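You operate a simulated robot arm through the tools that you are given. There is no shell and no other tool.

You are at the controls of a simulated robot arm. One attempt, no reset.

## Task
Prop up the small flap, set the beige egg tray on it and count 3 eggs into it.
Fine: take them from the grey egg tray.

It is judged by the outcome, as a careful person would: the job done as asked, and still so three seconds after it is handed in. It fails if anything else is knocked over, pushed out of place, dropped, spilled or broken.

## Robot
A 7-joint arm with a fingered hand, fixed in place. Base frame: the origin is at the foot of the arm, x ahead of it, y to its left, z up. Units: cm, rad, N and s.
With the tool pointing down near the work surface it reaches from about 26 to 96 cm from the base axis. Its first joint turns from -2.007 to 2.007 rad. Payload 5 kg.
Tool frame: the origin (TCP) lies between the finger pads and is the grasp point; the fingertips stand 3.2 cm ahead of it; z points along the fingers, y is the line along which they close. The gripper opens to 16 cm. The gripper's body begins 8.9 cm behind the TCP. The gripper is a hand of 4 fingers: y runs from the thumb to the fingers, the wrist lies at [0, 0, -26.7] in the tool frame, and closing takes about 1.5 s.
Orientation is that of the tool frame in the base frame, as [roll, pitch, yaw] about the fixed x, y, z axes, in that order (R = Rz(yaw) Ry(pitch) Rx(roll)). With the fingers straight down and closing along the base's y, the tool's x points along the base's -x, its y along +y and its z along -z.

## Interface
- The arm moves only by the tool nudge_tool. Its argument "increments" is a list of rows, each a list of 3 entries, a list of its own where there are three numbers: the finger opening in cm, from 0 to 16, then the shift along the tool's x, y, z in cm, then the turn, a rotation vector about the tool's x, y, z in rad. In form: [[hand, [x, y, z], [wx, wy, wz]], ...]. A call has 1 to 20 rows; each row shifts and turns the commanded pose from where the row before left it, along the tool's axes as they then stand. Rows are played at 5 a second. More than 5 cm and 0.15 rad between two rows, or a gripper value outside its range, and nothing of the call is played. A pose out of reach is approached as far as the arm can. The call stops where the force on the tool passes 90 N (or 10 N more than at its start, if that is more) or the arm is blocked; 0.2 s more then pass. Each finger travels about 4.5 cm/s and halts on what it meets, pressing with about 31 N; the grip force reading is that of the motor and also rises with nothing between the fingers. The clock runs only during rows and for 0.2 s after the last one: add rows that do not move to give the fingers time. It gives the time, the measured TCP pose, the force on the tool (base axes), the opening and the grip force at its end, in the units of the frame above (readings bear some noise), with the torque about the TCP (base axes, N m) and any sound that the robot's microphone picked up.
- Cameras (640 x 400 px; columns grow to the right, rows downward): "scene" is fixed at [21.31, -64.99, 140.17]; the picture's right is [0.96, -0.28, 0.00], its down [-0.15, -0.52, -0.84] and it looks along [0.24, 0.80, -0.55] (base axes); focal length 348 px, centre (320, 200). "wrist" rides on the gripper at [8, -0.4, -11.4] in the tool frame; the picture's right is [0.05, 1.00, 0.00], its down [-0.81, 0.04, -0.58] and it looks along [-0.58, 0.03, 0.82] (tool axes); focal length 265 px, centre (320, 200). There is no depth. A picture from a camera that has moved, and an enlarged one, comes with that camera's place and axes in the base frame and with its lens. The place of the scene camera against the robot may be out by one fixed shift of up to 1.8 cm in any direction.
- snapshot(camera): a new picture of that camera. It takes no simulated time.
- slide_trunk(by): slides the trunk up (or, below 0, down) by that many cm; the arm rides with it, the base frame stays. It gives what a move gives, with no picture.
- grasp_type(shape): the hand has 4 fingers and takes this shape, open, in about a second: jaw (thumb against the fingers, like two jaws); tri (thumb and two fingers); tip (a fingertip pinch); poke (one finger out to press); point (the index stretched); flat (the hand flat); cup (the hand cupped); fist (a fist). The gripper value then closes the fingers along that shape, each until it touches; the sizes above hold for jaw. It gives what a move gives, with no picture.
- zoom(camera, box): a new picture of the part [left, top, right, bottom] of that camera's present view, enlarged. It takes no simulated time.
- finish_job(): hands the job in; it is judged then, once.

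Nothing tells you positions but the pictures and the camera data. Unless the task says otherwise, let go and move clear before handing in.

The tools are called after "Call:" by a JSON object that holds its "method" and its "body". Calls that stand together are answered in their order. nudge_tool: Moves the arm, as the interface text tells. Its arguments: {"type":"object","properties":{"increments":{"type":"array"}},"required":["increments"]} The other tools are called the same way: slide_trunk (by) slides the trunk up or down; grasp_type (shape) gives the hand a shape; snapshot (camera) takes a picture; zoom (camera, box) takes an enlarged picture of a part of a camera's view; finish_job () hands the job in.

At the start:

```text
t: 0.0
tool_pos: [45.71, 21.81, 110.83]
ee_rot: [3.141, 0.001, 3.141]
contact_force: [0.2, -0.2, -0.1]
moment: [-0.01, -0.02, 0.01]
grip_width: 16.0
grip_force: 0.1
shape: jaw
trunk travel left (down, up): [-80.0, 19.0]
```

scene: 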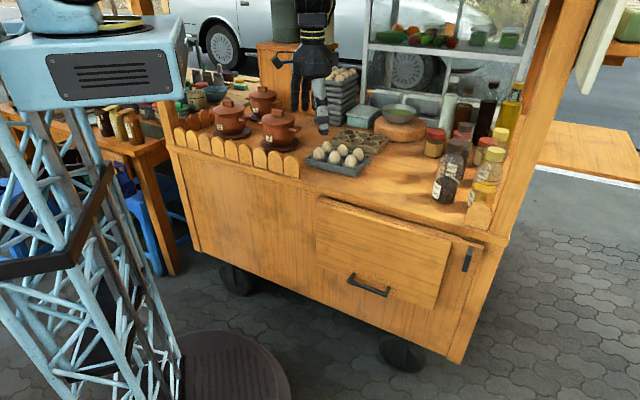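
wrist: 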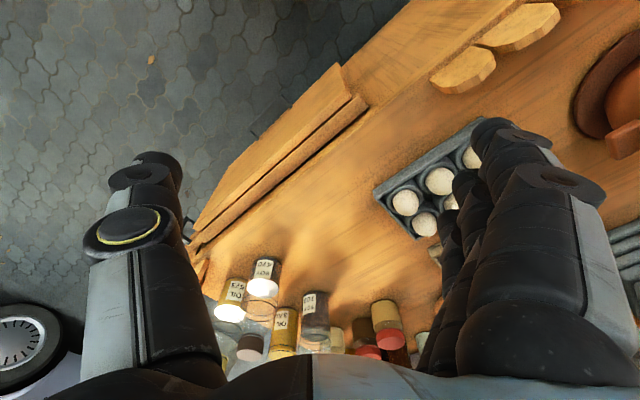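

I see a food cart with a flap hanging on its front side (with a handle), a grey egg tray with eggs, and a beige empty tray behind it. I'll look closer at each before moving.

Call:
{"method": "zoom", "body": {"camera": "scene", "box": [290, 180, 510, 380]}}

Call:
{"method": "zoom", "body": {"camera": "scene", "box": [270, 50, 450, 190]}}

Call:
{"method": "zoom", "body": {"camera": "wrist", "box": [150, 40, 520, 370]}}

```text
2.00 times, centred on (400, 280) of scene
camera zoom: at [21.31, -64.99, 140.17], right [0.96, -0.28, 0.0], down [-0.15, -0.52, -0.84], along [0.24, 0.8, -0.55], focal length 697 px, centre (160, 40)
```

zoom: 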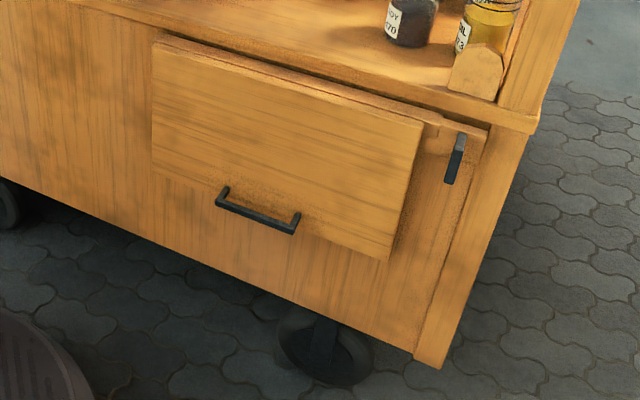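

```text
2.86 times, centred on (360, 120) of scene
camera zoom: at [21.31, -64.99, 140.17], right [0.96, -0.28, 0.0], down [-0.15, -0.52, -0.84], along [0.24, 0.8, -0.55], focal length 996 px, centre (206, 429)
```

zoom: 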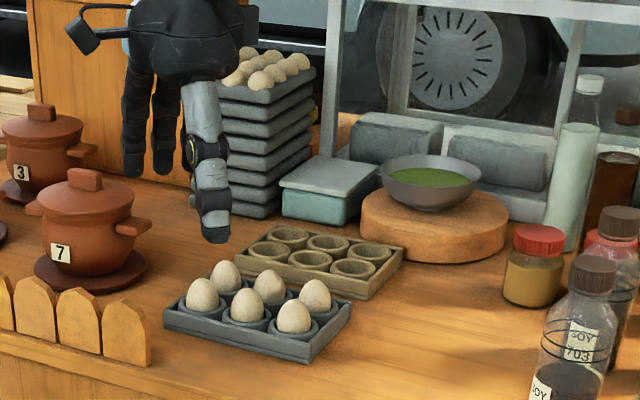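

```text
1.21 times, centred on (335, 205) of wrist
camera zoom: at [37.6, 21.45, 122.21], right [-0.05, 1.0, 0.0], down [0.81, 0.04, 0.58], along [0.58, 0.03, -0.82], focal length 322 px, centre (302, 194)
```

zoom: 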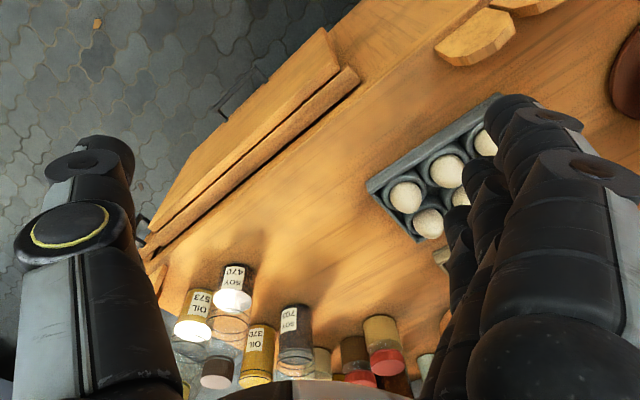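

The cart's front has a hinged flap with a handle, and there is a black piece to its right. The grey tray holds 6 eggs and the beige tray is empty. I'll zoom in on the flap and the black piece.

Call:
{"method": "zoom", "body": {"camera": "scene", "box": [430, 220, 500, 290]}}

Call:
{"method": "zoom", "body": {"camera": "scene", "box": [310, 190, 400, 260]}}

Call:
{"method": "zoom", "body": {"camera": "scene", "box": [340, 250, 460, 320]}}

Call:
{"method": "zoom", "body": {"camera": "scene", "box": [300, 120, 400, 185]}}

Call:
{"method": "zoom", "body": {"camera": "wrist", "box": [170, 50, 370, 260]}}

Call:
{"method": "zoom", "body": {"camera": "scene", "box": [0, 60, 200, 260]}}

```text
5.71 times, centred on (465, 255) of scene
camera zoom: at [21.31, -64.99, 140.17], right [0.96, -0.28, 0.0], down [-0.15, -0.52, -0.84], along [0.24, 0.8, -0.55], focal length 1992 px, centre (-509, -114)
```

zoom: 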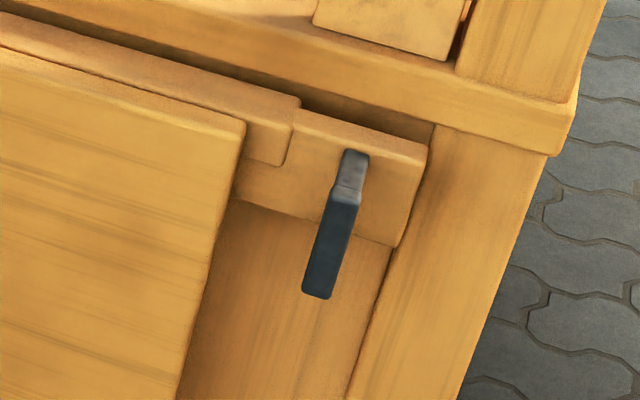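

```text
5.71 times, centred on (355, 225) of scene
camera zoom: at [21.31, -64.99, 140.17], right [0.96, -0.28, 0.0], down [-0.15, -0.52, -0.84], along [0.24, 0.8, -0.55], focal length 1992 px, centre (120, 57)
```

zoom: 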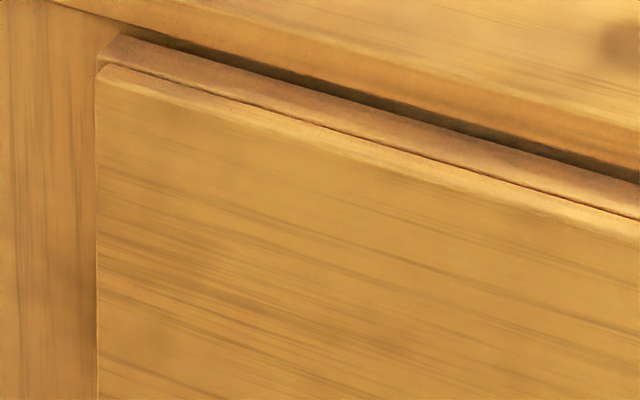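

```text
5.33 times, centred on (400, 285) of scene
camera zoom: at [21.31, -64.99, 140.17], right [0.96, -0.28, 0.0], down [-0.15, -0.52, -0.84], along [0.24, 0.8, -0.55], focal length 1859 px, centre (-107, -253)
```

zoom: 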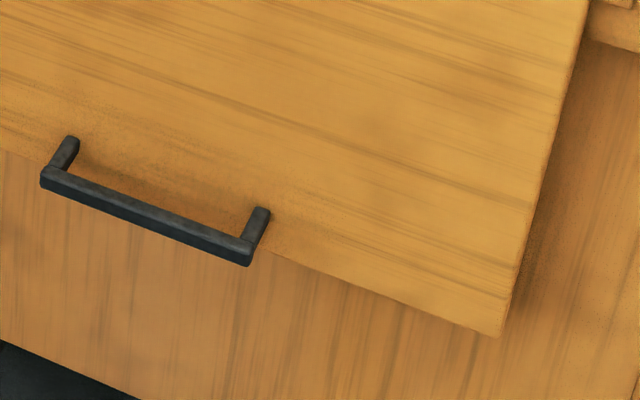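

```text
6.15 times, centred on (350, 152) of scene
camera zoom: at [21.31, -64.99, 140.17], right [0.96, -0.28, 0.0], down [-0.15, -0.52, -0.84], along [0.24, 0.8, -0.55], focal length 2145 px, centre (135, 492)
```

zoom: 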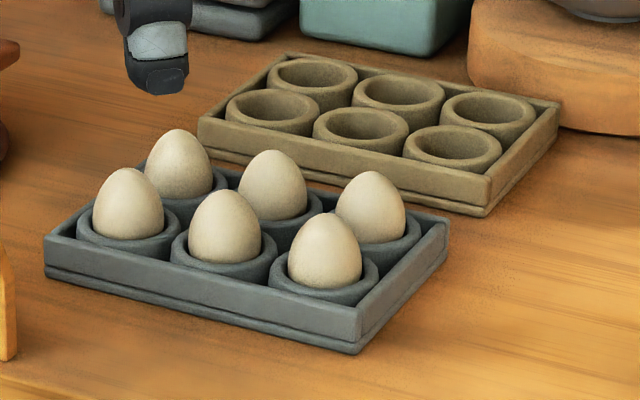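

```text
1.90 times, centred on (270, 155) of wrist
camera zoom: at [37.6, 21.45, 122.21], right [-0.05, 1.0, 0.0], down [0.81, 0.04, 0.58], along [0.58, 0.03, -0.82], focal length 506 px, centre (415, 286)
```

zoom: 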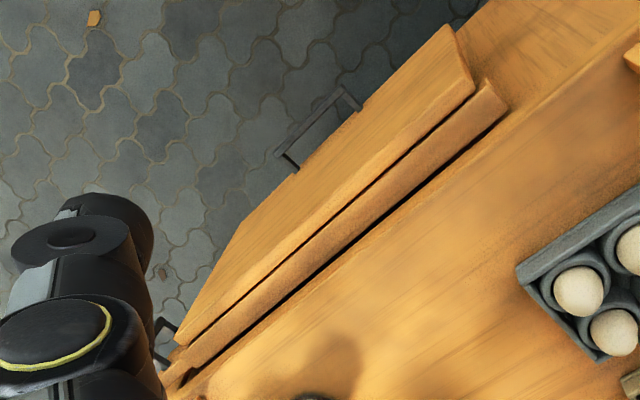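

```text
2.00 times, centred on (100, 160) of scene
camera zoom: at [21.31, -64.99, 140.17], right [0.96, -0.28, 0.0], down [-0.15, -0.52, -0.84], along [0.24, 0.8, -0.55], focal length 697 px, centre (760, 280)
```

zoom: 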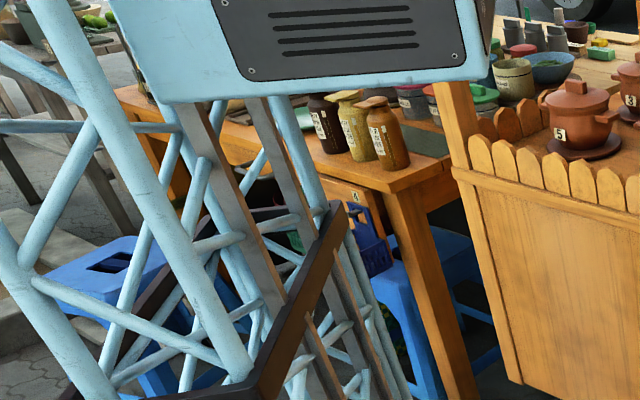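

The cart front runs at about 45° to my base axes. The flap hangs from its top edge, with a handle near the bottom and a separate block with a black lever to its right. I'll turn the hand to face the cart and use the wrist camera to see the mechanism.

Call:
{"method": "nudge_tool", "body": {"increments": [[16, [-0.54, -4.13, 1.43], [0, 0, 0]], [16, [-0.54, -4.13, 1.43], [0, 0, 0]], [16, [-0.54, -4.13, 1.43], [0, 0, 0]], [16, [-0.54, -4.13, 1.43], [0, 0, 0]], [16, [-0.54, -4.13, 1.43], [0, 0, 0]], [16, [-0.54, -4.13, 1.43], [0, 0, 0]], [16, [-0.54, -4.13, 1.43], [0, 0, 0]], [16, [0, 0, 0], [0, 0, -0.131]], [16, [0, 0, 0], [0, 0, -0.131]], [16, [0, 0, 0], [0, 0, -0.131]], [16, [0, 0, 0], [0, 0, -0.131]], [16, [0, 0, 0], [0, 0, -0.131]], [16, [0, 0, 0], [0, 0, -0.131]]]}}

Call:
{"method": "snapshot", "body": {"camera": "wrist"}}

Call:
{"method": "snapshot", "body": {"camera": "scene"}}

```text
t: 2.8
tool_pos: [49.42, -7.17, 100.9]
ee_rot: [-3.141, 0.0, -2.351]
contact_force: [-0.3, 0.1, -0.2]
moment: [0.02, 0.0, -0.03]
grip_width: 15.99
grip_force: 0.0
shape: jaw
trunk travel left (down, up): [-80.0, 19.0]
```

```text
taken
camera wrist: at [44.05, -13.04, 112.22], right [-0.74, 0.67, 0.0], down [0.54, 0.61, 0.58], along [0.39, 0.43, -0.82], focal length 265 px, centre (320, 200)
```

wrist: 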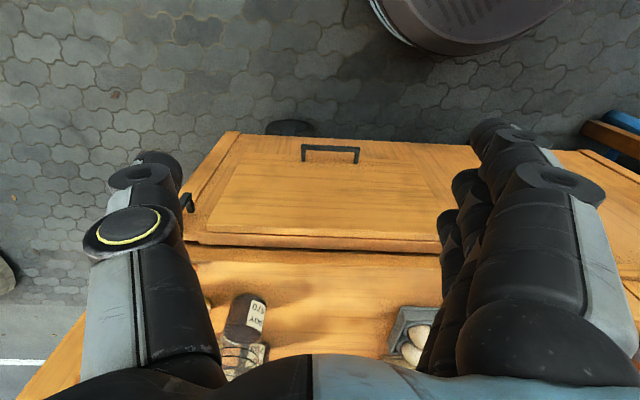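

```text
taken
```

scene: 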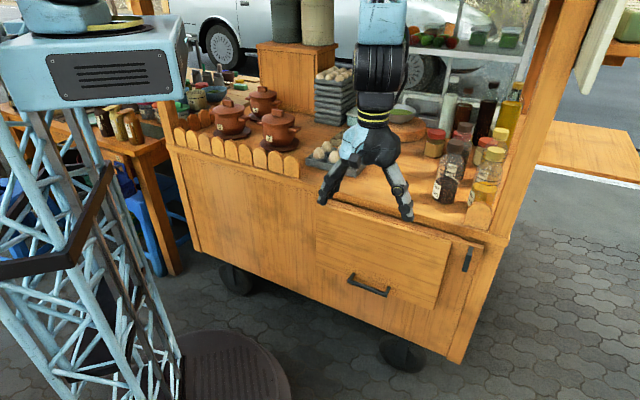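

Call:
{"method": "zoom", "body": {"camera": "wrist", "box": [150, 120, 310, 280]}}

Call:
{"method": "zoom", "body": {"camera": "wrist", "box": [300, 120, 460, 280]}}

```text
2.50 times, centred on (230, 200) of wrist
camera zoom: at [44.05, -13.04, 112.22], right [-0.74, 0.67, 0.0], down [0.54, 0.61, 0.58], along [0.39, 0.43, -0.82], focal length 664 px, centre (545, 200)
```

zoom: 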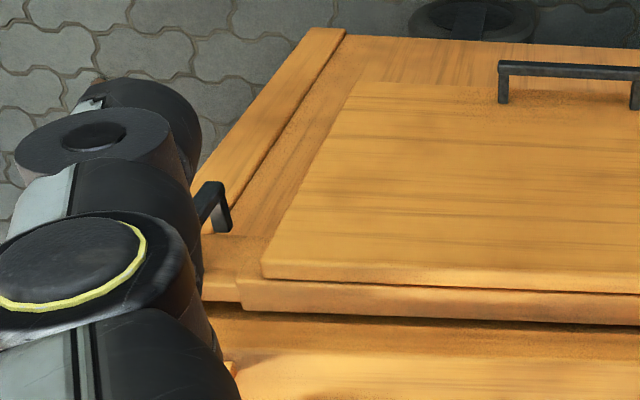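

```text
2.50 times, centred on (380, 200) of wrist
camera zoom: at [44.05, -13.04, 112.22], right [-0.74, 0.67, 0.0], down [0.54, 0.61, 0.58], along [0.39, 0.43, -0.82], focal length 664 px, centre (170, 200)
```

zoom: 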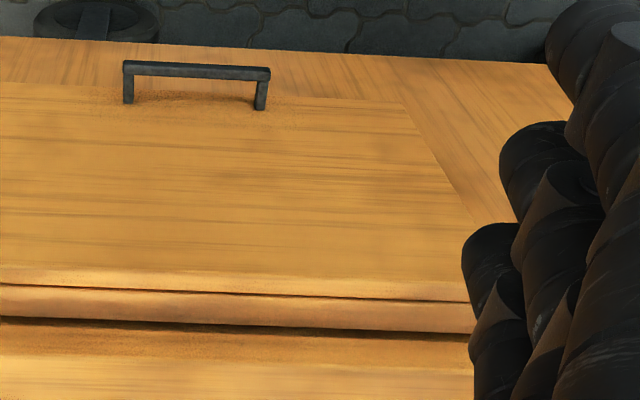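

I'll move beside the flap's right end and tilt the hand so the wrist camera gets a frontal view of the lever block.

Call:
{"method": "nudge_tool", "body": {"increments": [[16, [-1, -3, 2.5], [0, 0, 0]], [16, [-1, -3, 2.5], [0, 0, 0]], [16, [-1, -3, 2.5], [0, 0, 0]], [16, [-1, -3, 2.5], [0, 0, 0]], [16, [-1, -3, 2.5], [0, 0, 0]], [16, [-1, -3, 2.5], [0, 0, 0]], [16, [0, 0, 0], [0, -0.15, 0]], [16, [0, 0, 0], [0, -0.15, 0]], [16, [0, 0, 0], [0, -0.15, 0]], [16, [0, 0, 0], [0, -0.15, 0]]]}}

Call:
{"method": "snapshot", "body": {"camera": "wrist"}}

Call:
{"method": "snapshot", "body": {"camera": "scene"}}

```text
t: 5.0
tool_pos: [66.5, -15.78, 85.98]
ee_rot: [-3.138, 0.605, -2.356]
contact_force: [1.3, -0.3, 1.3]
moment: [-0.04, 0.05, 0.04]
grip_width: 15.99
grip_force: 0.0
shape: jaw
trunk travel left (down, up): [-80.0, 19.0]
```

```text
taken
camera wrist: at [57.54, -25.3, 90.77], right [-0.74, 0.68, -0.03], down [0.21, 0.27, 0.94], along [0.64, 0.68, -0.34], focal length 265 px, centre (320, 200)
```

wrist: 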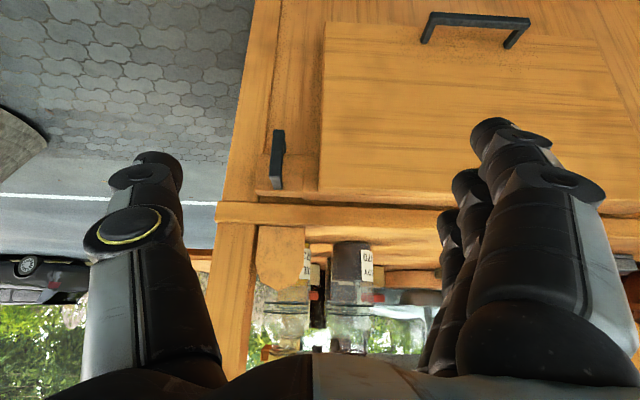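

```text
taken
```

scene: 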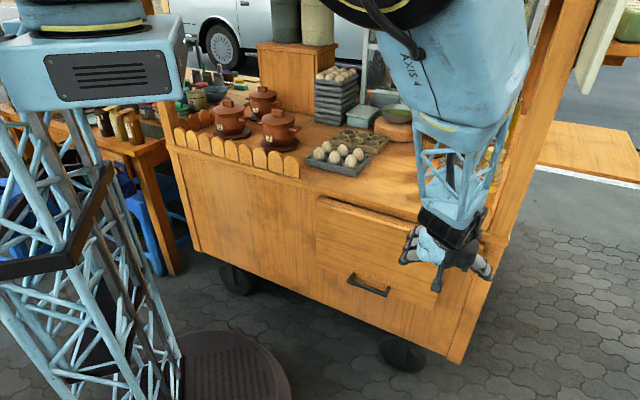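

Call:
{"method": "zoom", "body": {"camera": "wrist", "box": [220, 110, 380, 230]}}

Call:
{"method": "zoom", "body": {"camera": "wrist", "box": [300, 0, 640, 220]}}

```text
3.33 times, centred on (300, 170) of wrist
camera zoom: at [57.54, -25.3, 90.77], right [-0.74, 0.68, -0.03], down [0.21, 0.27, 0.94], along [0.64, 0.68, -0.34], focal length 885 px, centre (387, 300)
```

zoom: 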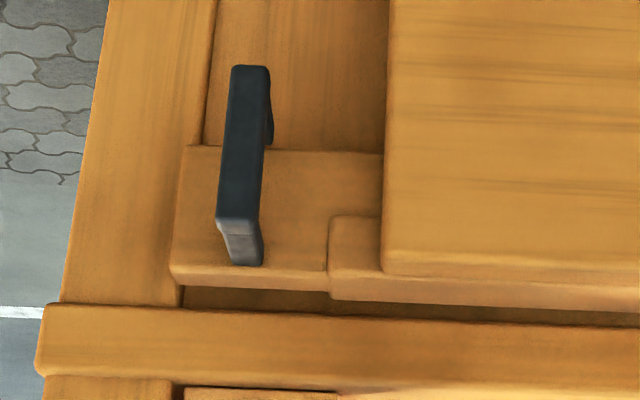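

```text
1.82 times, centred on (470, 110) of wrist
camera zoom: at [57.54, -25.3, 90.77], right [-0.74, 0.68, -0.03], down [0.21, 0.27, 0.94], along [0.64, 0.68, -0.34], focal length 483 px, centre (47, 364)
```

zoom: 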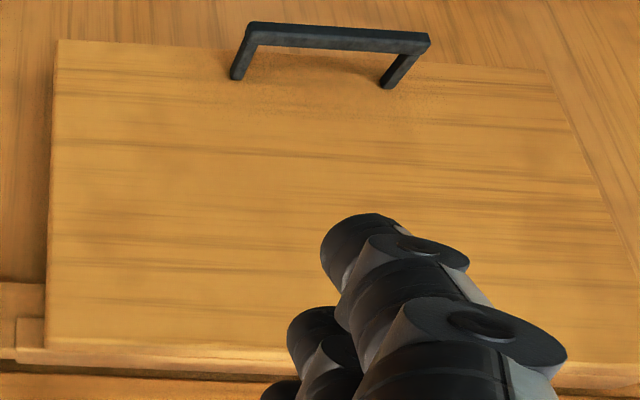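

The black piece is a pull handle on a swing-out support arm folded behind the flap. The flap is hinged at z≈79 and its handle bar sits near p≈48 cm (depth toward the cart), z≈54. I'll lower the trunk so the hand can reach the flap handle with the tool horizontal.

Call:
{"method": "slide_trunk", "body": {"by": -15}}

Call:
{"method": "snapshot", "body": {"camera": "scene"}}

Call:
{"method": "snapshot", "body": {"camera": "wrist"}}

```text
t: 6.8
tool_pos: [66.46, -15.52, 70.77]
ee_rot: [-3.141, 0.601, -2.355]
contact_force: [0.5, 0.3, 0.1]
moment: [-0.01, -0.02, -0.02]
grip_width: 15.98
grip_force: 0.1
shape: jaw
trunk travel left (down, up): [-65.0, 34.0]
```

```text
taken
```

scene: 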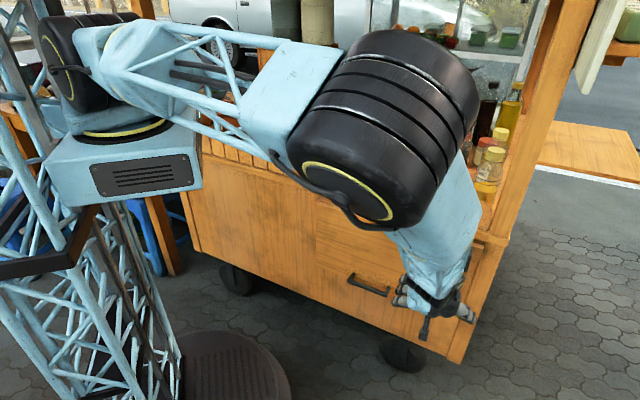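

```text
taken
camera wrist: at [57.56, -25.09, 75.69], right [-0.74, 0.67, -0.03], down [0.21, 0.28, 0.94], along [0.64, 0.68, -0.35], focal length 265 px, centre (320, 200)
```

wrist: 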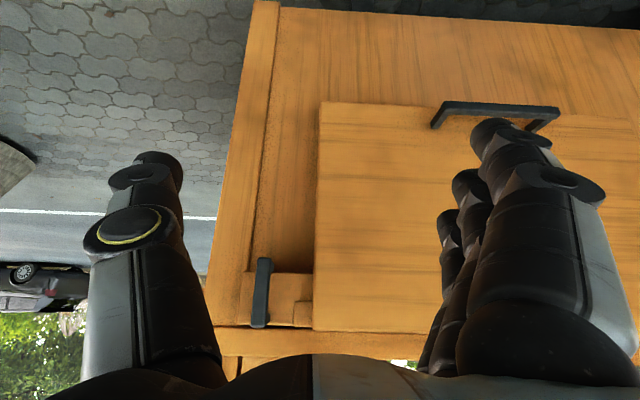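

Call:
{"method": "zoom", "body": {"camera": "wrist", "box": [210, 240, 370, 350]}}

Call:
{"method": "zoom", "body": {"camera": "wrist", "box": [400, 70, 600, 200]}}

```text
3.64 times, centred on (290, 295) of wrist
camera zoom: at [57.56, -25.09, 75.69], right [-0.74, 0.67, -0.03], down [0.21, 0.28, 0.94], along [0.64, 0.68, -0.35], focal length 965 px, centre (429, -146)
```

zoom: 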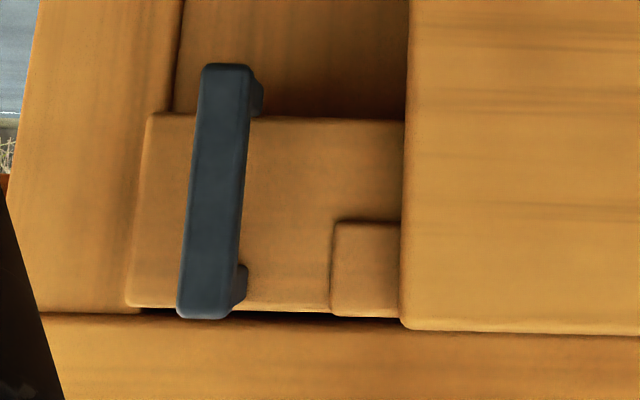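

```text
3.08 times, centred on (500, 135) of wrist
camera zoom: at [57.56, -25.09, 75.69], right [-0.74, 0.67, -0.03], down [0.21, 0.28, 0.94], along [0.64, 0.68, -0.35], focal length 817 px, centre (-234, 400)
```

zoom: 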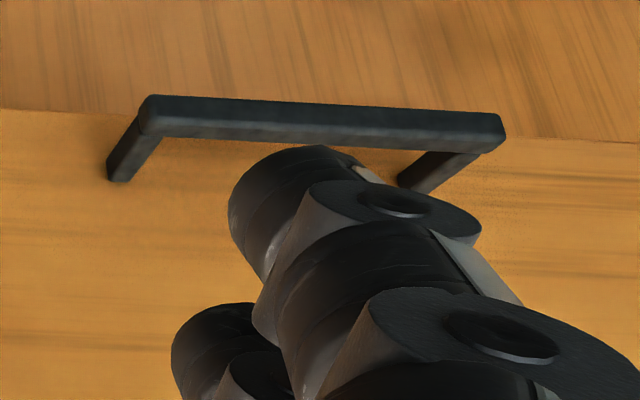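

The flap handle bar is at about p=48, q=36.6 (distance along the cart front), z=54. I'll pitch the hand and turn it so the fingers close across the horizontal bar.

Call:
{"method": "nudge_tool", "body": {"increments": [[16, [0, 0, 0], [0, -0.1487, 0]], [16, [0, 0, 0], [0, -0.1487, 0]], [16, [0, 0, 0], [0, -0.1487, 0]], [16, [0, 0, 0], [0, 0, 0.1428]], [16, [0, 0, 0], [0, 0, 0.1428]], [16, [0, 0, 0], [0, 0, 0.1428]], [16, [0, 0, 0], [0, 0, 0.1428]], [16, [0, 0, 0], [0, 0, 0.1428]], [16, [0, 0, 0], [0, 0, 0.1428]], [16, [0, 0, 0], [0, 0, 0.1428]], [16, [0, 0, 0], [0, 0, 0.1428]], [16, [0, 0, 0], [0, 0, 0.1428]], [16, [0, 0, 0], [0, 0, 0.1428]], [16, [0, 0, 0], [0, 0, 0.1428]]]}}

Call:
{"method": "snapshot", "body": {"camera": "scene"}}

Call:
{"method": "snapshot", "body": {"camera": "wrist"}}

```text
t: 9.8
tool_pos: [66.42, -15.61, 70.94]
ee_rot: [2.093, -0.003, 2.358]
contact_force: [-0.3, 1.1, -0.5]
moment: [0.03, 0.01, 0.01]
grip_width: 16.02
grip_force: 0.1
shape: jaw
trunk travel left (down, up): [-65.0, 34.0]
```

```text
taken
```

scene: 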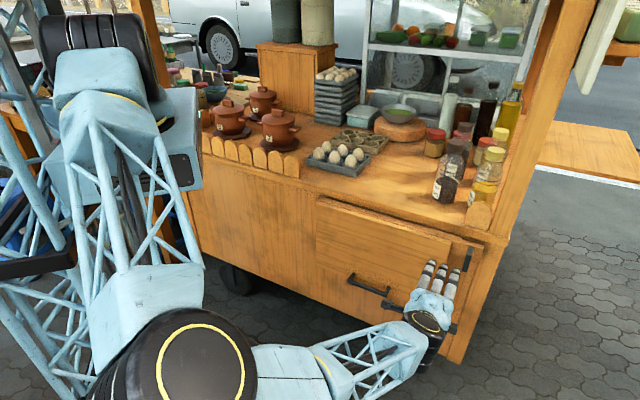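

```text
taken
camera wrist: at [53.7, -16.93, 76.26], right [0.32, 0.39, 0.87], down [0.24, -0.92, 0.32], along [0.92, 0.1, -0.38], focal length 265 px, centre (320, 200)
```

wrist: 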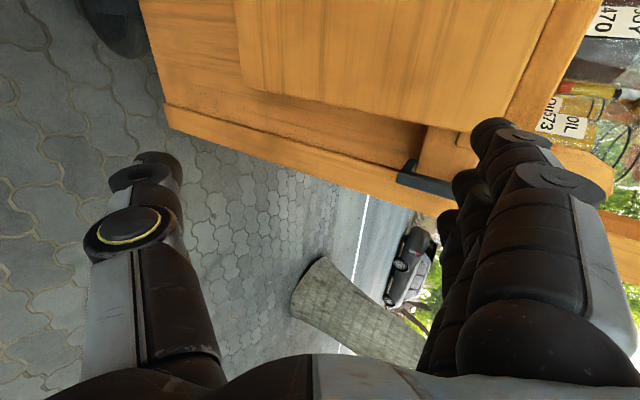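

Call:
{"method": "nudge_tool", "body": {"increments": [[16, [3.57, -1.42, 1.2], [0, 0, 0]], [16, [3.57, -1.42, 1.2], [0, 0, 0]], [16, [3.57, -1.42, 1.2], [0, 0, 0]], [16, [3.57, -1.42, 1.2], [0, 0, 0]], [16, [3.57, -1.42, 1.2], [0, 0, 0]], [16, [3.57, -1.42, 1.2], [0, 0, 0]], [12, [0, 0, 0], [0, 0, 0]], [8, [0, 0, 0], [0, 0, 0]], [5, [0, 0, 0], [0, 0, 0]], [5, [0, 0, 0], [0, 0, 0]], [5, [0, 0, 0], [0, 0, 0]], [5, [0, 0, 0], [0, 0, 0]], [5, [0, 0, 0], [0, 0, 0]], [5, [0, 0, 0], [0, 0, 0]]]}}

Call:
{"method": "snapshot", "body": {"camera": "scene"}}

Call:
{"method": "snapshot", "body": {"camera": "wrist"}}

```text
t: 11.0
tool_pos: [55.69, -11.7, 63.58]
ee_rot: [2.201, 0.119, 2.379]
contact_force: [-0.9, -0.4, -0.8]
moment: [-0.01, 0.0, -0.01]
grip_width: 15.98
grip_force: 0.0
shape: jaw
trunk travel left (down, up): [-65.0, 34.0]
stopped in row 6: the arm was blocked; the commanded pose is now the measured one
```

```text
taken
```

scene: 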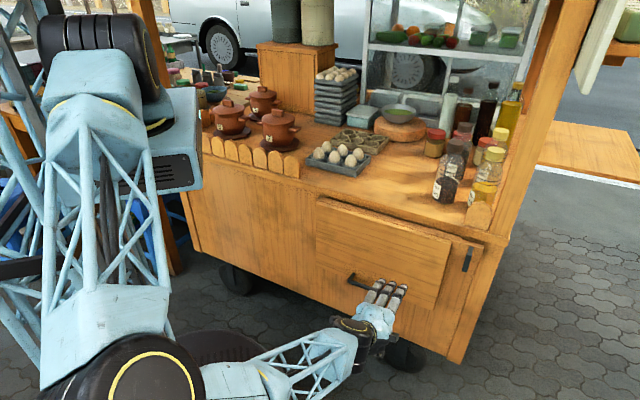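

```text
taken
camera wrist: at [42.85, -12.34, 68.91], right [0.3, 0.53, 0.8], down [0.25, -0.85, 0.47], along [0.92, 0.06, -0.39], focal length 265 px, centre (320, 200)
```

wrist: 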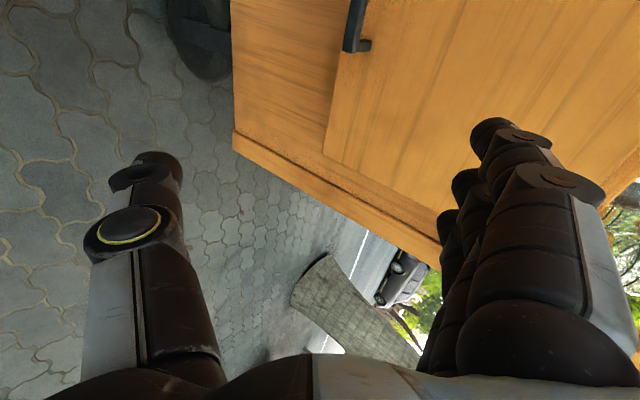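

The arm was blocked by its own folded elbow near the tower rather than by the cart. I'll raise the trunk again for more elbow room and then come back down.

Call:
{"method": "slide_trunk", "body": {"by": 20}}

Call:
{"method": "snapshot", "body": {"camera": "scene"}}

```text
t: 13.2
tool_pos: [55.75, -11.44, 83.71]
ee_rot: [2.199, 0.12, 2.381]
contact_force: [-0.3, 0.6, 0.2]
moment: [-0.03, 0.01, -0.03]
grip_width: 15.98
grip_force: 0.0
shape: jaw
trunk travel left (down, up): [-85.0, 14.0]
```

```text
taken
```

scene: 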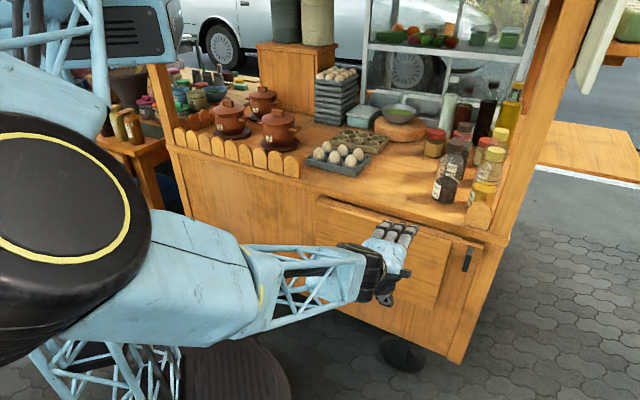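

Call:
{"method": "nudge_tool", "body": {"increments": [[16, [0, 0, 0], [-0.0514, 0.0222, 0.0568]], [16, [0, 0, 0], [-0.0514, 0.0222, 0.0568]], [16, [3.63, 0.667, 1.15], [0, 0, 0]], [16, [3.63, 0.667, 1.15], [0, 0, 0]], [16, [3.63, 0.667, 1.15], [0, 0, 0]]]}}

Call:
{"method": "snapshot", "body": {"camera": "scene"}}

```text
t: 14.6
tool_pos: [51.21, -7.9, 84.3]
ee_rot: [2.176, 0.08, 2.366]
contact_force: [-0.5, 0.1, -0.4]
moment: [-0.02, 0.01, 0.01]
grip_width: 16.0
grip_force: 0.1
shape: jaw
trunk travel left (down, up): [-85.0, 14.0]
stopped in row 5: the arm was blocked; the commanded pose is now the measured one
```

```text
taken
```

scene: 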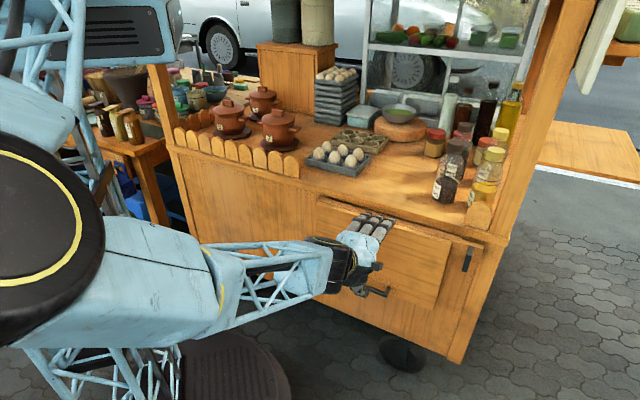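

The sideways bend at the wrist looks like the limit. I'll go back to a tool-down posture with the closing axis turned toward the cart, which should be easier for the arm, and approach the handle with a mild tilt.

Call:
{"method": "nudge_tool", "body": {"increments": [[16, [0, 1.0, -1.0], [0.138, 0, 0]], [16, [0, 1.0, -1.0], [0.138, 0, 0]], [16, [0, 1.0, -1.0], [0.138, 0, 0]], [16, [0, 0, -1.5], [0.138, 0, 0]], [16, [0, 0, -1.5], [0.138, 0, 0]], [16, [0, 0, -1.5], [0.138, 0, 0]], [16, [0, 0, -1.5], [0.138, 0, 0]]]}}

Call:
{"method": "snapshot", "body": {"camera": "scene"}}

Call:
{"method": "snapshot", "body": {"camera": "wrist"}}

```text
t: 16.4
tool_pos: [46.23, -17.03, 94.04]
ee_rot: [3.14, 0.076, 2.158]
contact_force: [0.4, 0.2, -0.4]
moment: [-0.06, 0.02, 0.03]
grip_width: 15.97
grip_force: 0.1
shape: jaw
trunk travel left (down, up): [-85.0, 14.0]
stopped in row 7: the arm was blocked; the commanded pose is now the measured one
```

```text
taken
```

scene: 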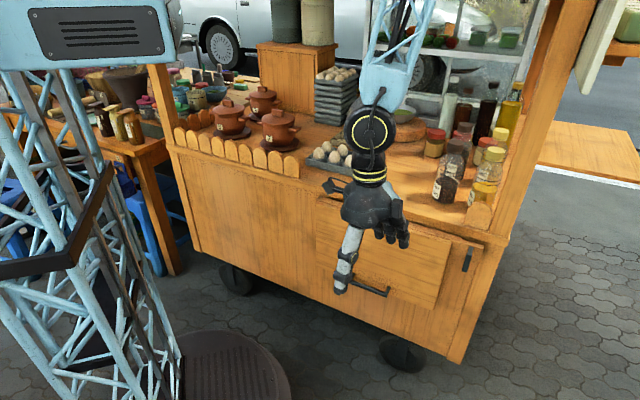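

```text
taken
camera wrist: at [40.93, -9.85, 104.78], right [0.8, 0.6, 0.0], down [0.46, -0.62, 0.64], along [0.38, -0.51, -0.77], focal length 265 px, centre (320, 200)
```

wrist: 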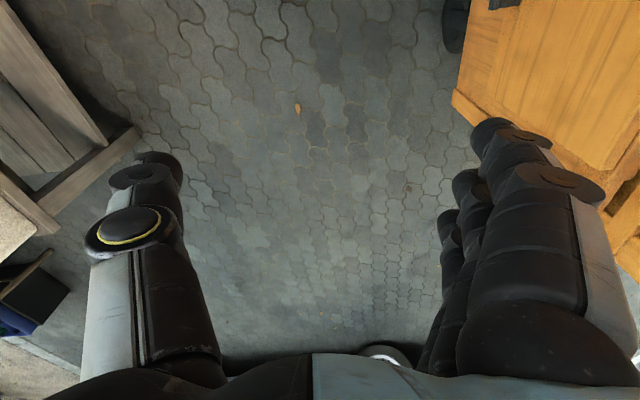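

Call:
{"method": "nudge_tool", "body": {"increments": [[16, [0, 0, 0], [0, 0.038, -0.099]], [16, [0, 0, 0], [0, 0.038, -0.099]], [16, [2.23, 3.8, 0.67], [0, 0, 0]], [16, [2.23, 3.8, 0.67], [0, 0, 0]], [16, [2.23, 3.8, 0.67], [0, 0, 0]], [16, [0, 0, 0], [0, 0, 0]]]}}

Call:
{"method": "snapshot", "body": {"camera": "scene"}}

```text
t: 17.8
tool_pos: [49.75, -4.13, 92.07]
ee_rot: [-3.137, 0.001, 2.356]
contact_force: [-0.8, -0.1, 0.0]
moment: [0.05, -0.04, 0.02]
grip_width: 16.03
grip_force: 0.1
shape: jaw
trunk travel left (down, up): [-85.0, 14.0]
```

```text
taken
```

scene: 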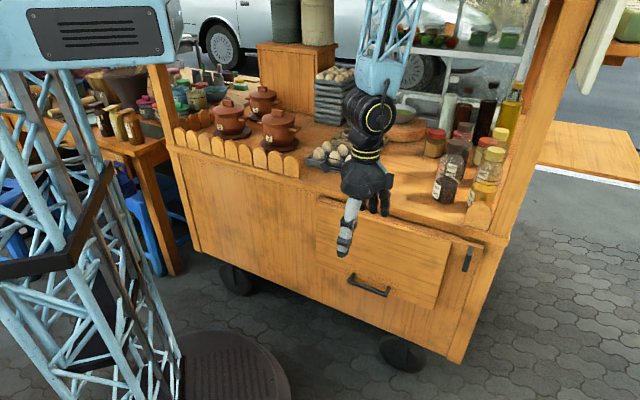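

Call:
{"method": "nudge_tool", "body": {"increments": [[12, [0, 0, 0], [-0.1516, 0, 0]], [8, [0, 0, 0], [-0.1516, 0, 0]], [5, [0, 0, 0], [-0.1516, 0, 0]], [3, [0, 0, 0], [-0.1516, 0, 0]], [3, [0.25, -2.21, 3.74], [0, 0, 0]], [3, [0.25, -2.21, 3.74], [0, 0, 0]], [3, [0.25, -2.21, 3.74], [0, 0, 0]], [3, [0.25, -2.21, 3.74], [0, 0, 0]], [3, [0.25, -2.21, 3.74], [0, 0, 0]], [3, [0.25, -2.21, 3.74], [0, 0, 0]]]}}

Call:
{"method": "snapshot", "body": {"camera": "scene"}}

Call:
{"method": "snapshot", "body": {"camera": "wrist"}}

```text
refused: row 1 steps farther than a row can; nothing moved
```

```text
taken
```

scene: 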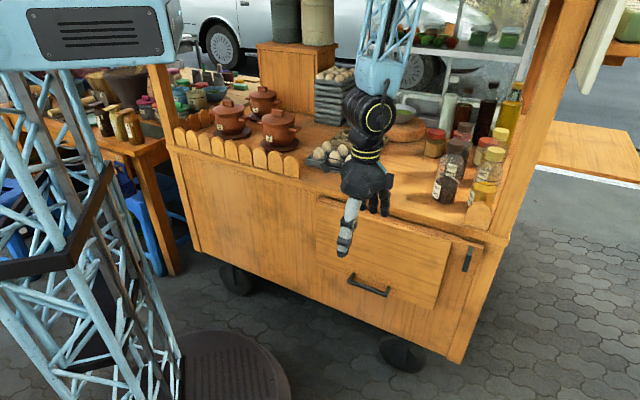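

```text
taken
camera wrist: at [43.74, 1.18, 103.47], right [0.67, 0.74, 0.0], down [0.61, -0.55, 0.58], along [0.43, -0.39, -0.82], focal length 265 px, centre (320, 200)
```

wrist: 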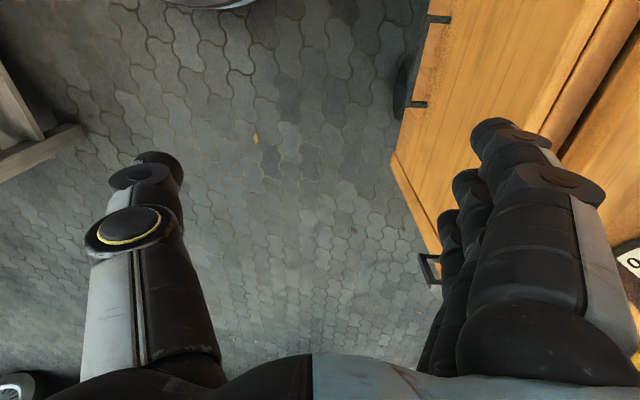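

Nothing moved because the turn step was slightly too large, so I'll use steps under 0.15 rad. I'll tilt, close the fingers partway and descend in front of the flap.

Call:
{"method": "nudge_tool", "body": {"increments": [[12, [0, 0, 0], [-0.1222, 0, 0]], [8, [0, 0, 0], [-0.1222, 0, 0]], [5, [0, 0, 0], [-0.1222, 0, 0]], [3, [0, 0, 0], [-0.1222, 0, 0]], [3, [0, 0, 0], [-0.1222, 0, 0]], [3, [0.25, -2.21, 3.74], [0, 0, 0]], [3, [0.25, -2.21, 3.74], [0, 0, 0]], [3, [0.25, -2.21, 3.74], [0, 0, 0]], [3, [0.25, -2.21, 3.74], [0, 0, 0]], [3, [0.25, -2.21, 3.74], [0, 0, 0]], [3, [0.25, -2.21, 3.74], [0, 0, 0]]]}}

Call:
{"method": "snapshot", "body": {"camera": "scene"}}

Call:
{"method": "snapshot", "body": {"camera": "wrist"}}

```text
t: 20.2
tool_pos: [49.95, -1.9, 65.89]
ee_rot: [2.534, 0.0, 2.358]
contact_force: [0.6, -0.5, 0.1]
moment: [0.01, 0.05, 0.03]
grip_width: 3.06
grip_force: 0.0
shape: jaw
trunk travel left (down, up): [-85.0, 14.0]
```

```text
taken
```

scene: 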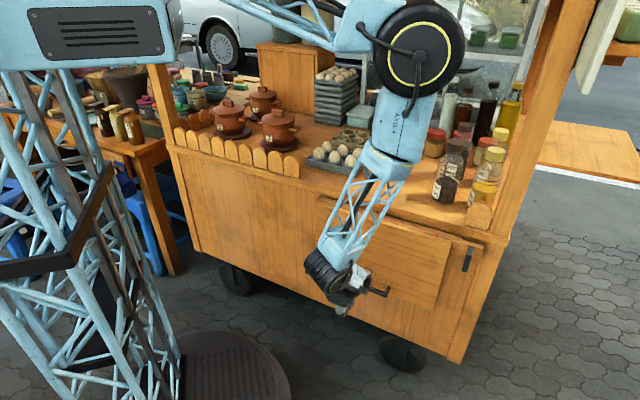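

```text
taken
camera wrist: at [39.41, -1.06, 75.0], right [0.54, 0.62, 0.57], down [0.37, -0.78, 0.5], along [0.75, -0.06, -0.65], focal length 265 px, centre (320, 200)
```

wrist: 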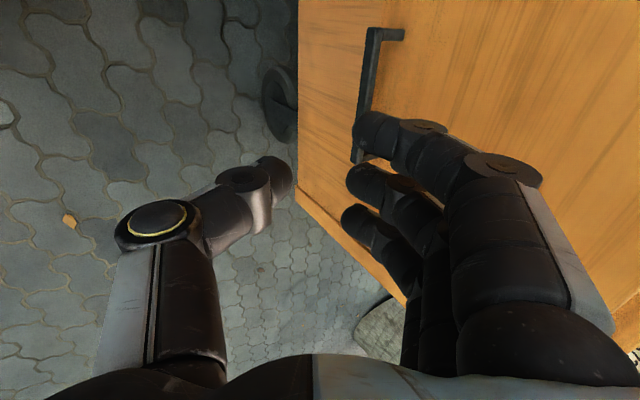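

The bar's predicted position matches the wrist view within about 3 mm. I'll move to just before the handle.

Call:
{"method": "nudge_tool", "body": {"increments": [[3, [0, 1.57, 2.7], [0, 0, 0]], [3, [0, 1.57, 2.7], [0, 0, 0]], [3, [0, 1.57, 2.7], [0, 0, 0]], [3, [0, 0, 2.0], [0, 0, 0]], [3, [0, 0, 0], [0, 0, 0]]]}}

Call:
{"method": "snapshot", "body": {"camera": "wrist"}}

Call:
{"method": "zoom", "body": {"camera": "scene", "box": [300, 200, 460, 340]}}

```text
t: 21.4
tool_pos: [56.65, 4.88, 60.13]
ee_rot: [2.535, 0.001, 2.358]
contact_force: [1.2, -0.1, -0.1]
moment: [0.01, 0.0, 0.0]
grip_width: 3.03
grip_force: 0.1
shape: jaw
trunk travel left (down, up): [-85.0, 14.0]
```

```text
taken
camera wrist: at [46.15, 5.76, 69.3], right [0.54, 0.62, 0.57], down [0.37, -0.78, 0.5], along [0.75, -0.06, -0.65], focal length 265 px, centre (320, 200)
```

wrist: 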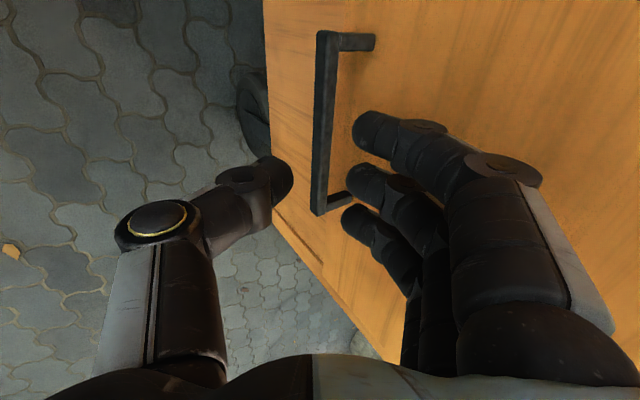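

```text
2.86 times, centred on (380, 270) of scene
camera zoom: at [21.31, -64.99, 140.17], right [0.96, -0.28, 0.0], down [-0.15, -0.52, -0.84], along [0.24, 0.8, -0.55], focal length 996 px, centre (149, 0)
```

zoom: 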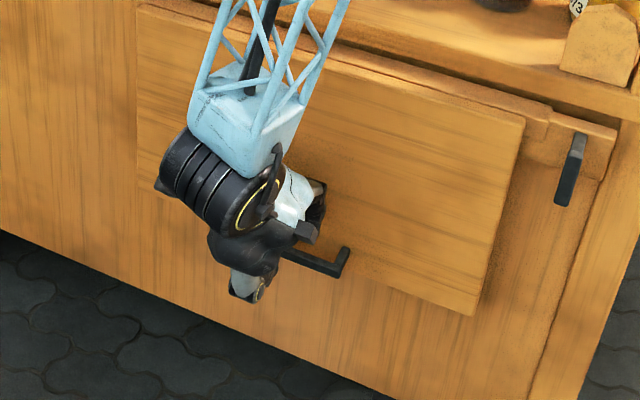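

Call:
{"method": "nudge_tool", "body": {"increments": [[3, [0, 0.05, 1.9], [0, 0, 0]], [3, [0, 0.05, 1.9], [0, 0, 0]], [3, [0, 0.05, 1.6], [0, 0, 0]], [3, [0, 0, 0], [0, 0, 0]]]}}

Call:
{"method": "snapshot", "body": {"camera": "wrist"}}

Call:
{"method": "zoom", "body": {"camera": "scene", "box": [320, 240, 420, 320]}}

```text
t: 22.6
tool_pos: [63.4, 4.0, 58.93]
ee_rot: [2.529, 0.054, 2.353]
contact_force: [-43.6, -23.7, 4.8]
moment: [0.53, -0.8, 0.61]
grip_width: 2.49
grip_force: 0.0
shape: jaw
trunk travel left (down, up): [-85.0, 14.0]
stopped in row 4: the arm was blocked; the commanded pose is now the measured one
```

```text
taken
camera wrist: at [52.47, 5.32, 67.53], right [0.52, 0.63, 0.57], down [0.34, -0.77, 0.54], along [0.78, -0.08, -0.62], focal length 265 px, centre (320, 200)
```

wrist: 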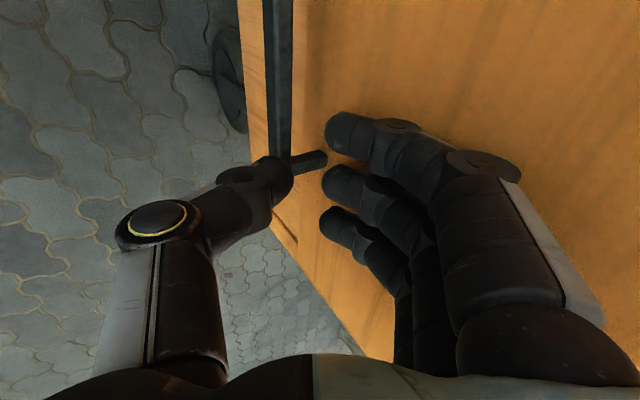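

```text
5.00 times, centred on (370, 280) of scene
camera zoom: at [21.31, -64.99, 140.17], right [0.96, -0.28, 0.0], down [-0.15, -0.52, -0.84], along [0.24, 0.8, -0.55], focal length 1743 px, centre (70, -200)
```

zoom: 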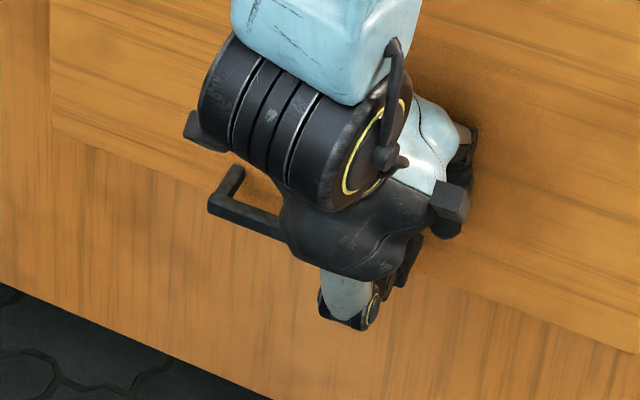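

The arm slid sideways off the commanded line, probably at a joint limit in this posture, and pressed on the flap. I'll back out along the fingers and change the trunk height.

Call:
{"method": "nudge_tool", "body": {"increments": [[3, [0, -0.3, -2.5], [0, 0, 0]], [3, [0, -0.5, -2.5], [0, 0, 0]], [3, [0, -1.0, -2.5], [0, 0, 0]], [3, [0, -2.0, -2.0], [0, 0, 0]], [3, [0, 0, 0], [0, 0, 0]]]}}

Call:
{"method": "snapshot", "body": {"camera": "scene"}}

Call:
{"method": "snapshot", "body": {"camera": "wrist"}}

```text
t: 23.8
tool_pos: [57.24, -1.65, 64.2]
ee_rot: [2.52, 0.052, 2.349]
contact_force: [-0.5, -0.5, -0.1]
moment: [0.01, 0.0, 0.0]
grip_width: 3.0
grip_force: 0.0
shape: jaw
trunk travel left (down, up): [-85.0, 14.0]
```

```text
taken
```

scene: 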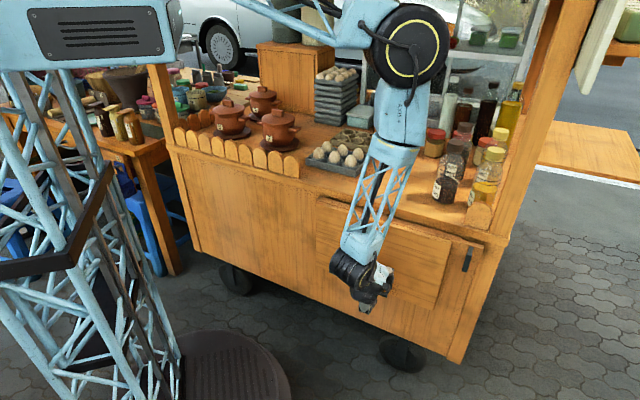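

```text
taken
camera wrist: at [46.28, -0.44, 72.74], right [0.52, 0.63, 0.58], down [0.34, -0.77, 0.54], along [0.78, -0.08, -0.62], focal length 265 px, centre (320, 200)
```

wrist: 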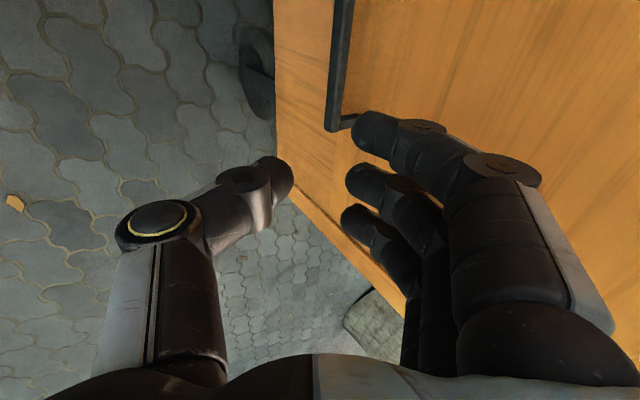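

Call:
{"method": "nudge_tool", "body": {"increments": [[3, [1.25, -2.1, -1.4], [0, 0, 0]], [3, [1.25, -2.1, -1.4], [0, 0, 0]], [3, [1.25, 2.8, -4.0], [0, 0, 0]], [3, [1.25, 2.8, -4.0], [0, 0, 0]], [3, [0, 0, 0], [0, 0, 0]]]}}

Call:
{"method": "slide_trunk", "body": {"by": -25}}

Call:
{"method": "snapshot", "body": {"camera": "scene"}}

```text
refused: row 3 steps farther than a row can; nothing moved
```

```text
t: 26.4
tool_pos: [57.31, -1.78, 39.21]
ee_rot: [2.522, 0.052, 2.35]
contact_force: [-0.5, -1.0, 0.4]
moment: [0.02, 0.0, -0.01]
grip_width: 2.99
grip_force: 0.2
shape: jaw
trunk travel left (down, up): [-60.0, 39.0]
```

```text
taken
```

scene: 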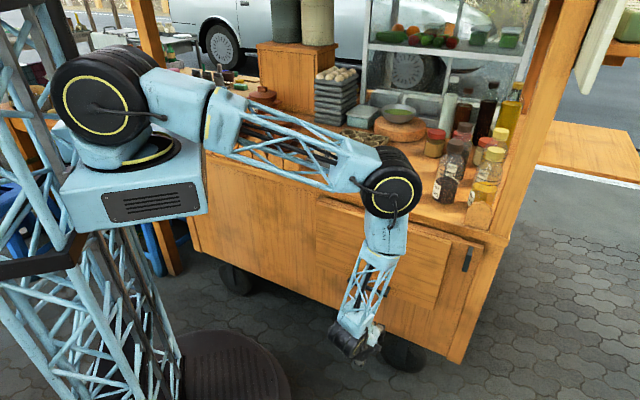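

Call:
{"method": "nudge_tool", "body": {"increments": [[3, [0, 0, 0], [0.012, 0.046, 0.025]], [3, [1.04, 2.63, -3.78], [0, 0, 0]], [3, [1.04, 2.63, -3.78], [0, 0, 0]], [3, [1.04, 2.63, -3.78], [0, 0, 0]], [3, [1.04, 2.63, -3.78], [0, 0, 0]], [3, [1.04, 2.63, -3.78], [0, 0, 0]], [3, [0, 0, 0], [0, 0, 0]]]}}

Call:
{"method": "snapshot", "body": {"camera": "scene"}}

Call:
{"method": "snapshot", "body": {"camera": "wrist"}}

```text
t: 28.0
tool_pos: [53.65, 2.07, 61.94]
ee_rot: [2.534, -0.001, 2.356]
contact_force: [0.4, 0.4, 0.3]
moment: [-0.01, -0.01, -0.01]
grip_width: 3.03
grip_force: 0.0
shape: jaw
trunk travel left (down, up): [-60.0, 39.0]
```

```text
taken
```

scene: 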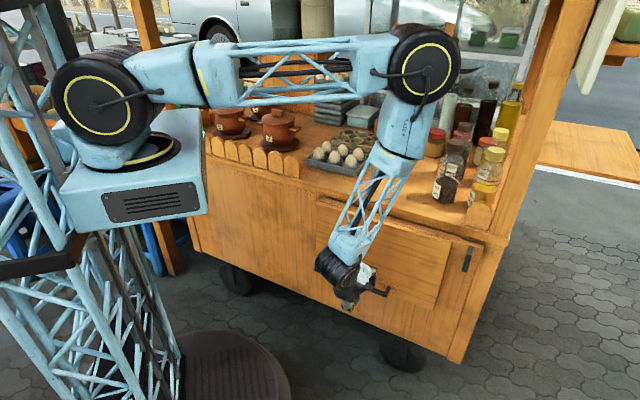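

```text
taken
camera wrist: at [43.05, 3.02, 71.02], right [0.54, 0.62, 0.57], down [0.37, -0.79, 0.5], along [0.75, -0.06, -0.65], focal length 265 px, centre (320, 200)
```

wrist: 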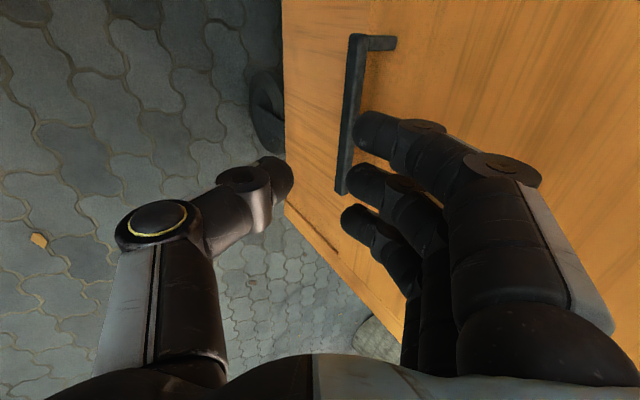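

Call:
{"method": "nudge_tool", "body": {"increments": [[3, [0, 1.3, 2.0], [0, 0, 0]], [3, [0, 1.3, 2.0], [0, 0, 0]], [3, [0, 0, 1.5], [0, 0, 0]], [3, [0, 0, 0], [0, 0, 0]]]}}

Call:
{"method": "snapshot", "body": {"camera": "wrist"}}

```text
t: 29.0
tool_pos: [57.36, 5.8, 59.16]
ee_rot: [2.534, 0.0, 2.357]
contact_force: [0.1, -0.2, 0.1]
moment: [-0.01, 0.0, 0.01]
grip_width: 3.03
grip_force: 0.0
shape: jaw
trunk travel left (down, up): [-60.0, 39.0]
```

```text
taken
camera wrist: at [46.87, 6.74, 68.21], right [0.54, 0.62, 0.57], down [0.37, -0.79, 0.5], along [0.75, -0.06, -0.65], focal length 265 px, centre (320, 200)
```

wrist: 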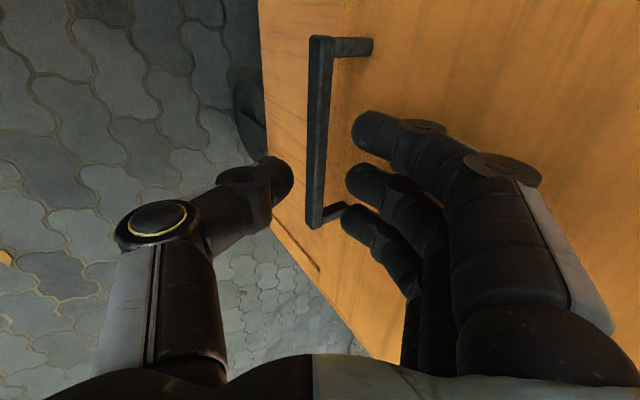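

Call:
{"method": "nudge_tool", "body": {"increments": [[3, [0, -0.1, 1.2], [0, 0, 0]], [3, [0, 0, 1.2], [0, 0, 0]], [3, [0, 0, 0.8], [0, 0, 0]], [3, [0, 0, 0], [0, 0, 0]]]}}

Call:
{"method": "snapshot", "body": {"camera": "wrist"}}

Call:
{"method": "zoom", "body": {"camera": "scene", "box": [320, 230, 420, 320]}}

```text
t: 30.0
tool_pos: [58.63, 7.1, 56.46]
ee_rot: [2.535, 0.0, 2.357]
contact_force: [-0.4, -0.1, -0.8]
moment: [0.01, -0.05, 0.0]
grip_width: 3.05
grip_force: 0.0
shape: jaw
trunk travel left (down, up): [-60.0, 39.0]
```

```text
taken
camera wrist: at [48.06, 7.96, 65.52], right [0.54, 0.62, 0.57], down [0.37, -0.79, 0.5], along [0.75, -0.06, -0.65], focal length 265 px, centre (320, 200)
```

wrist: 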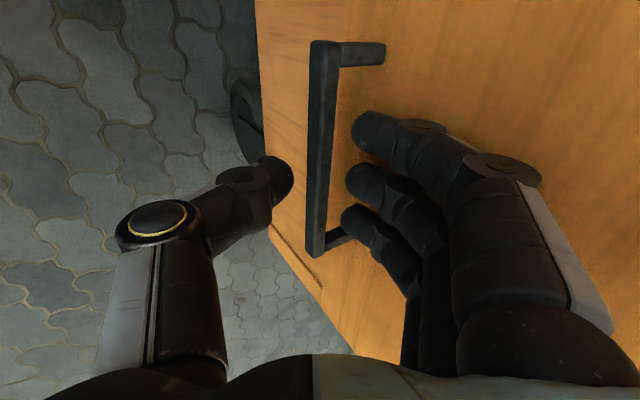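

```text
4.44 times, centred on (370, 275) of scene
camera zoom: at [21.31, -64.99, 140.17], right [0.96, -0.28, 0.0], down [-0.15, -0.52, -0.84], along [0.24, 0.8, -0.55], focal length 1549 px, centre (98, -133)
```

zoom: 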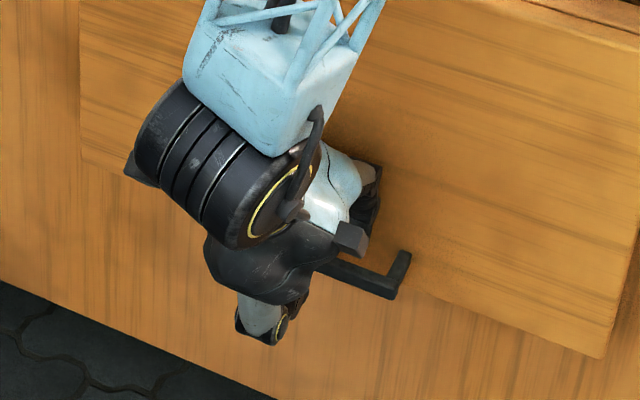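

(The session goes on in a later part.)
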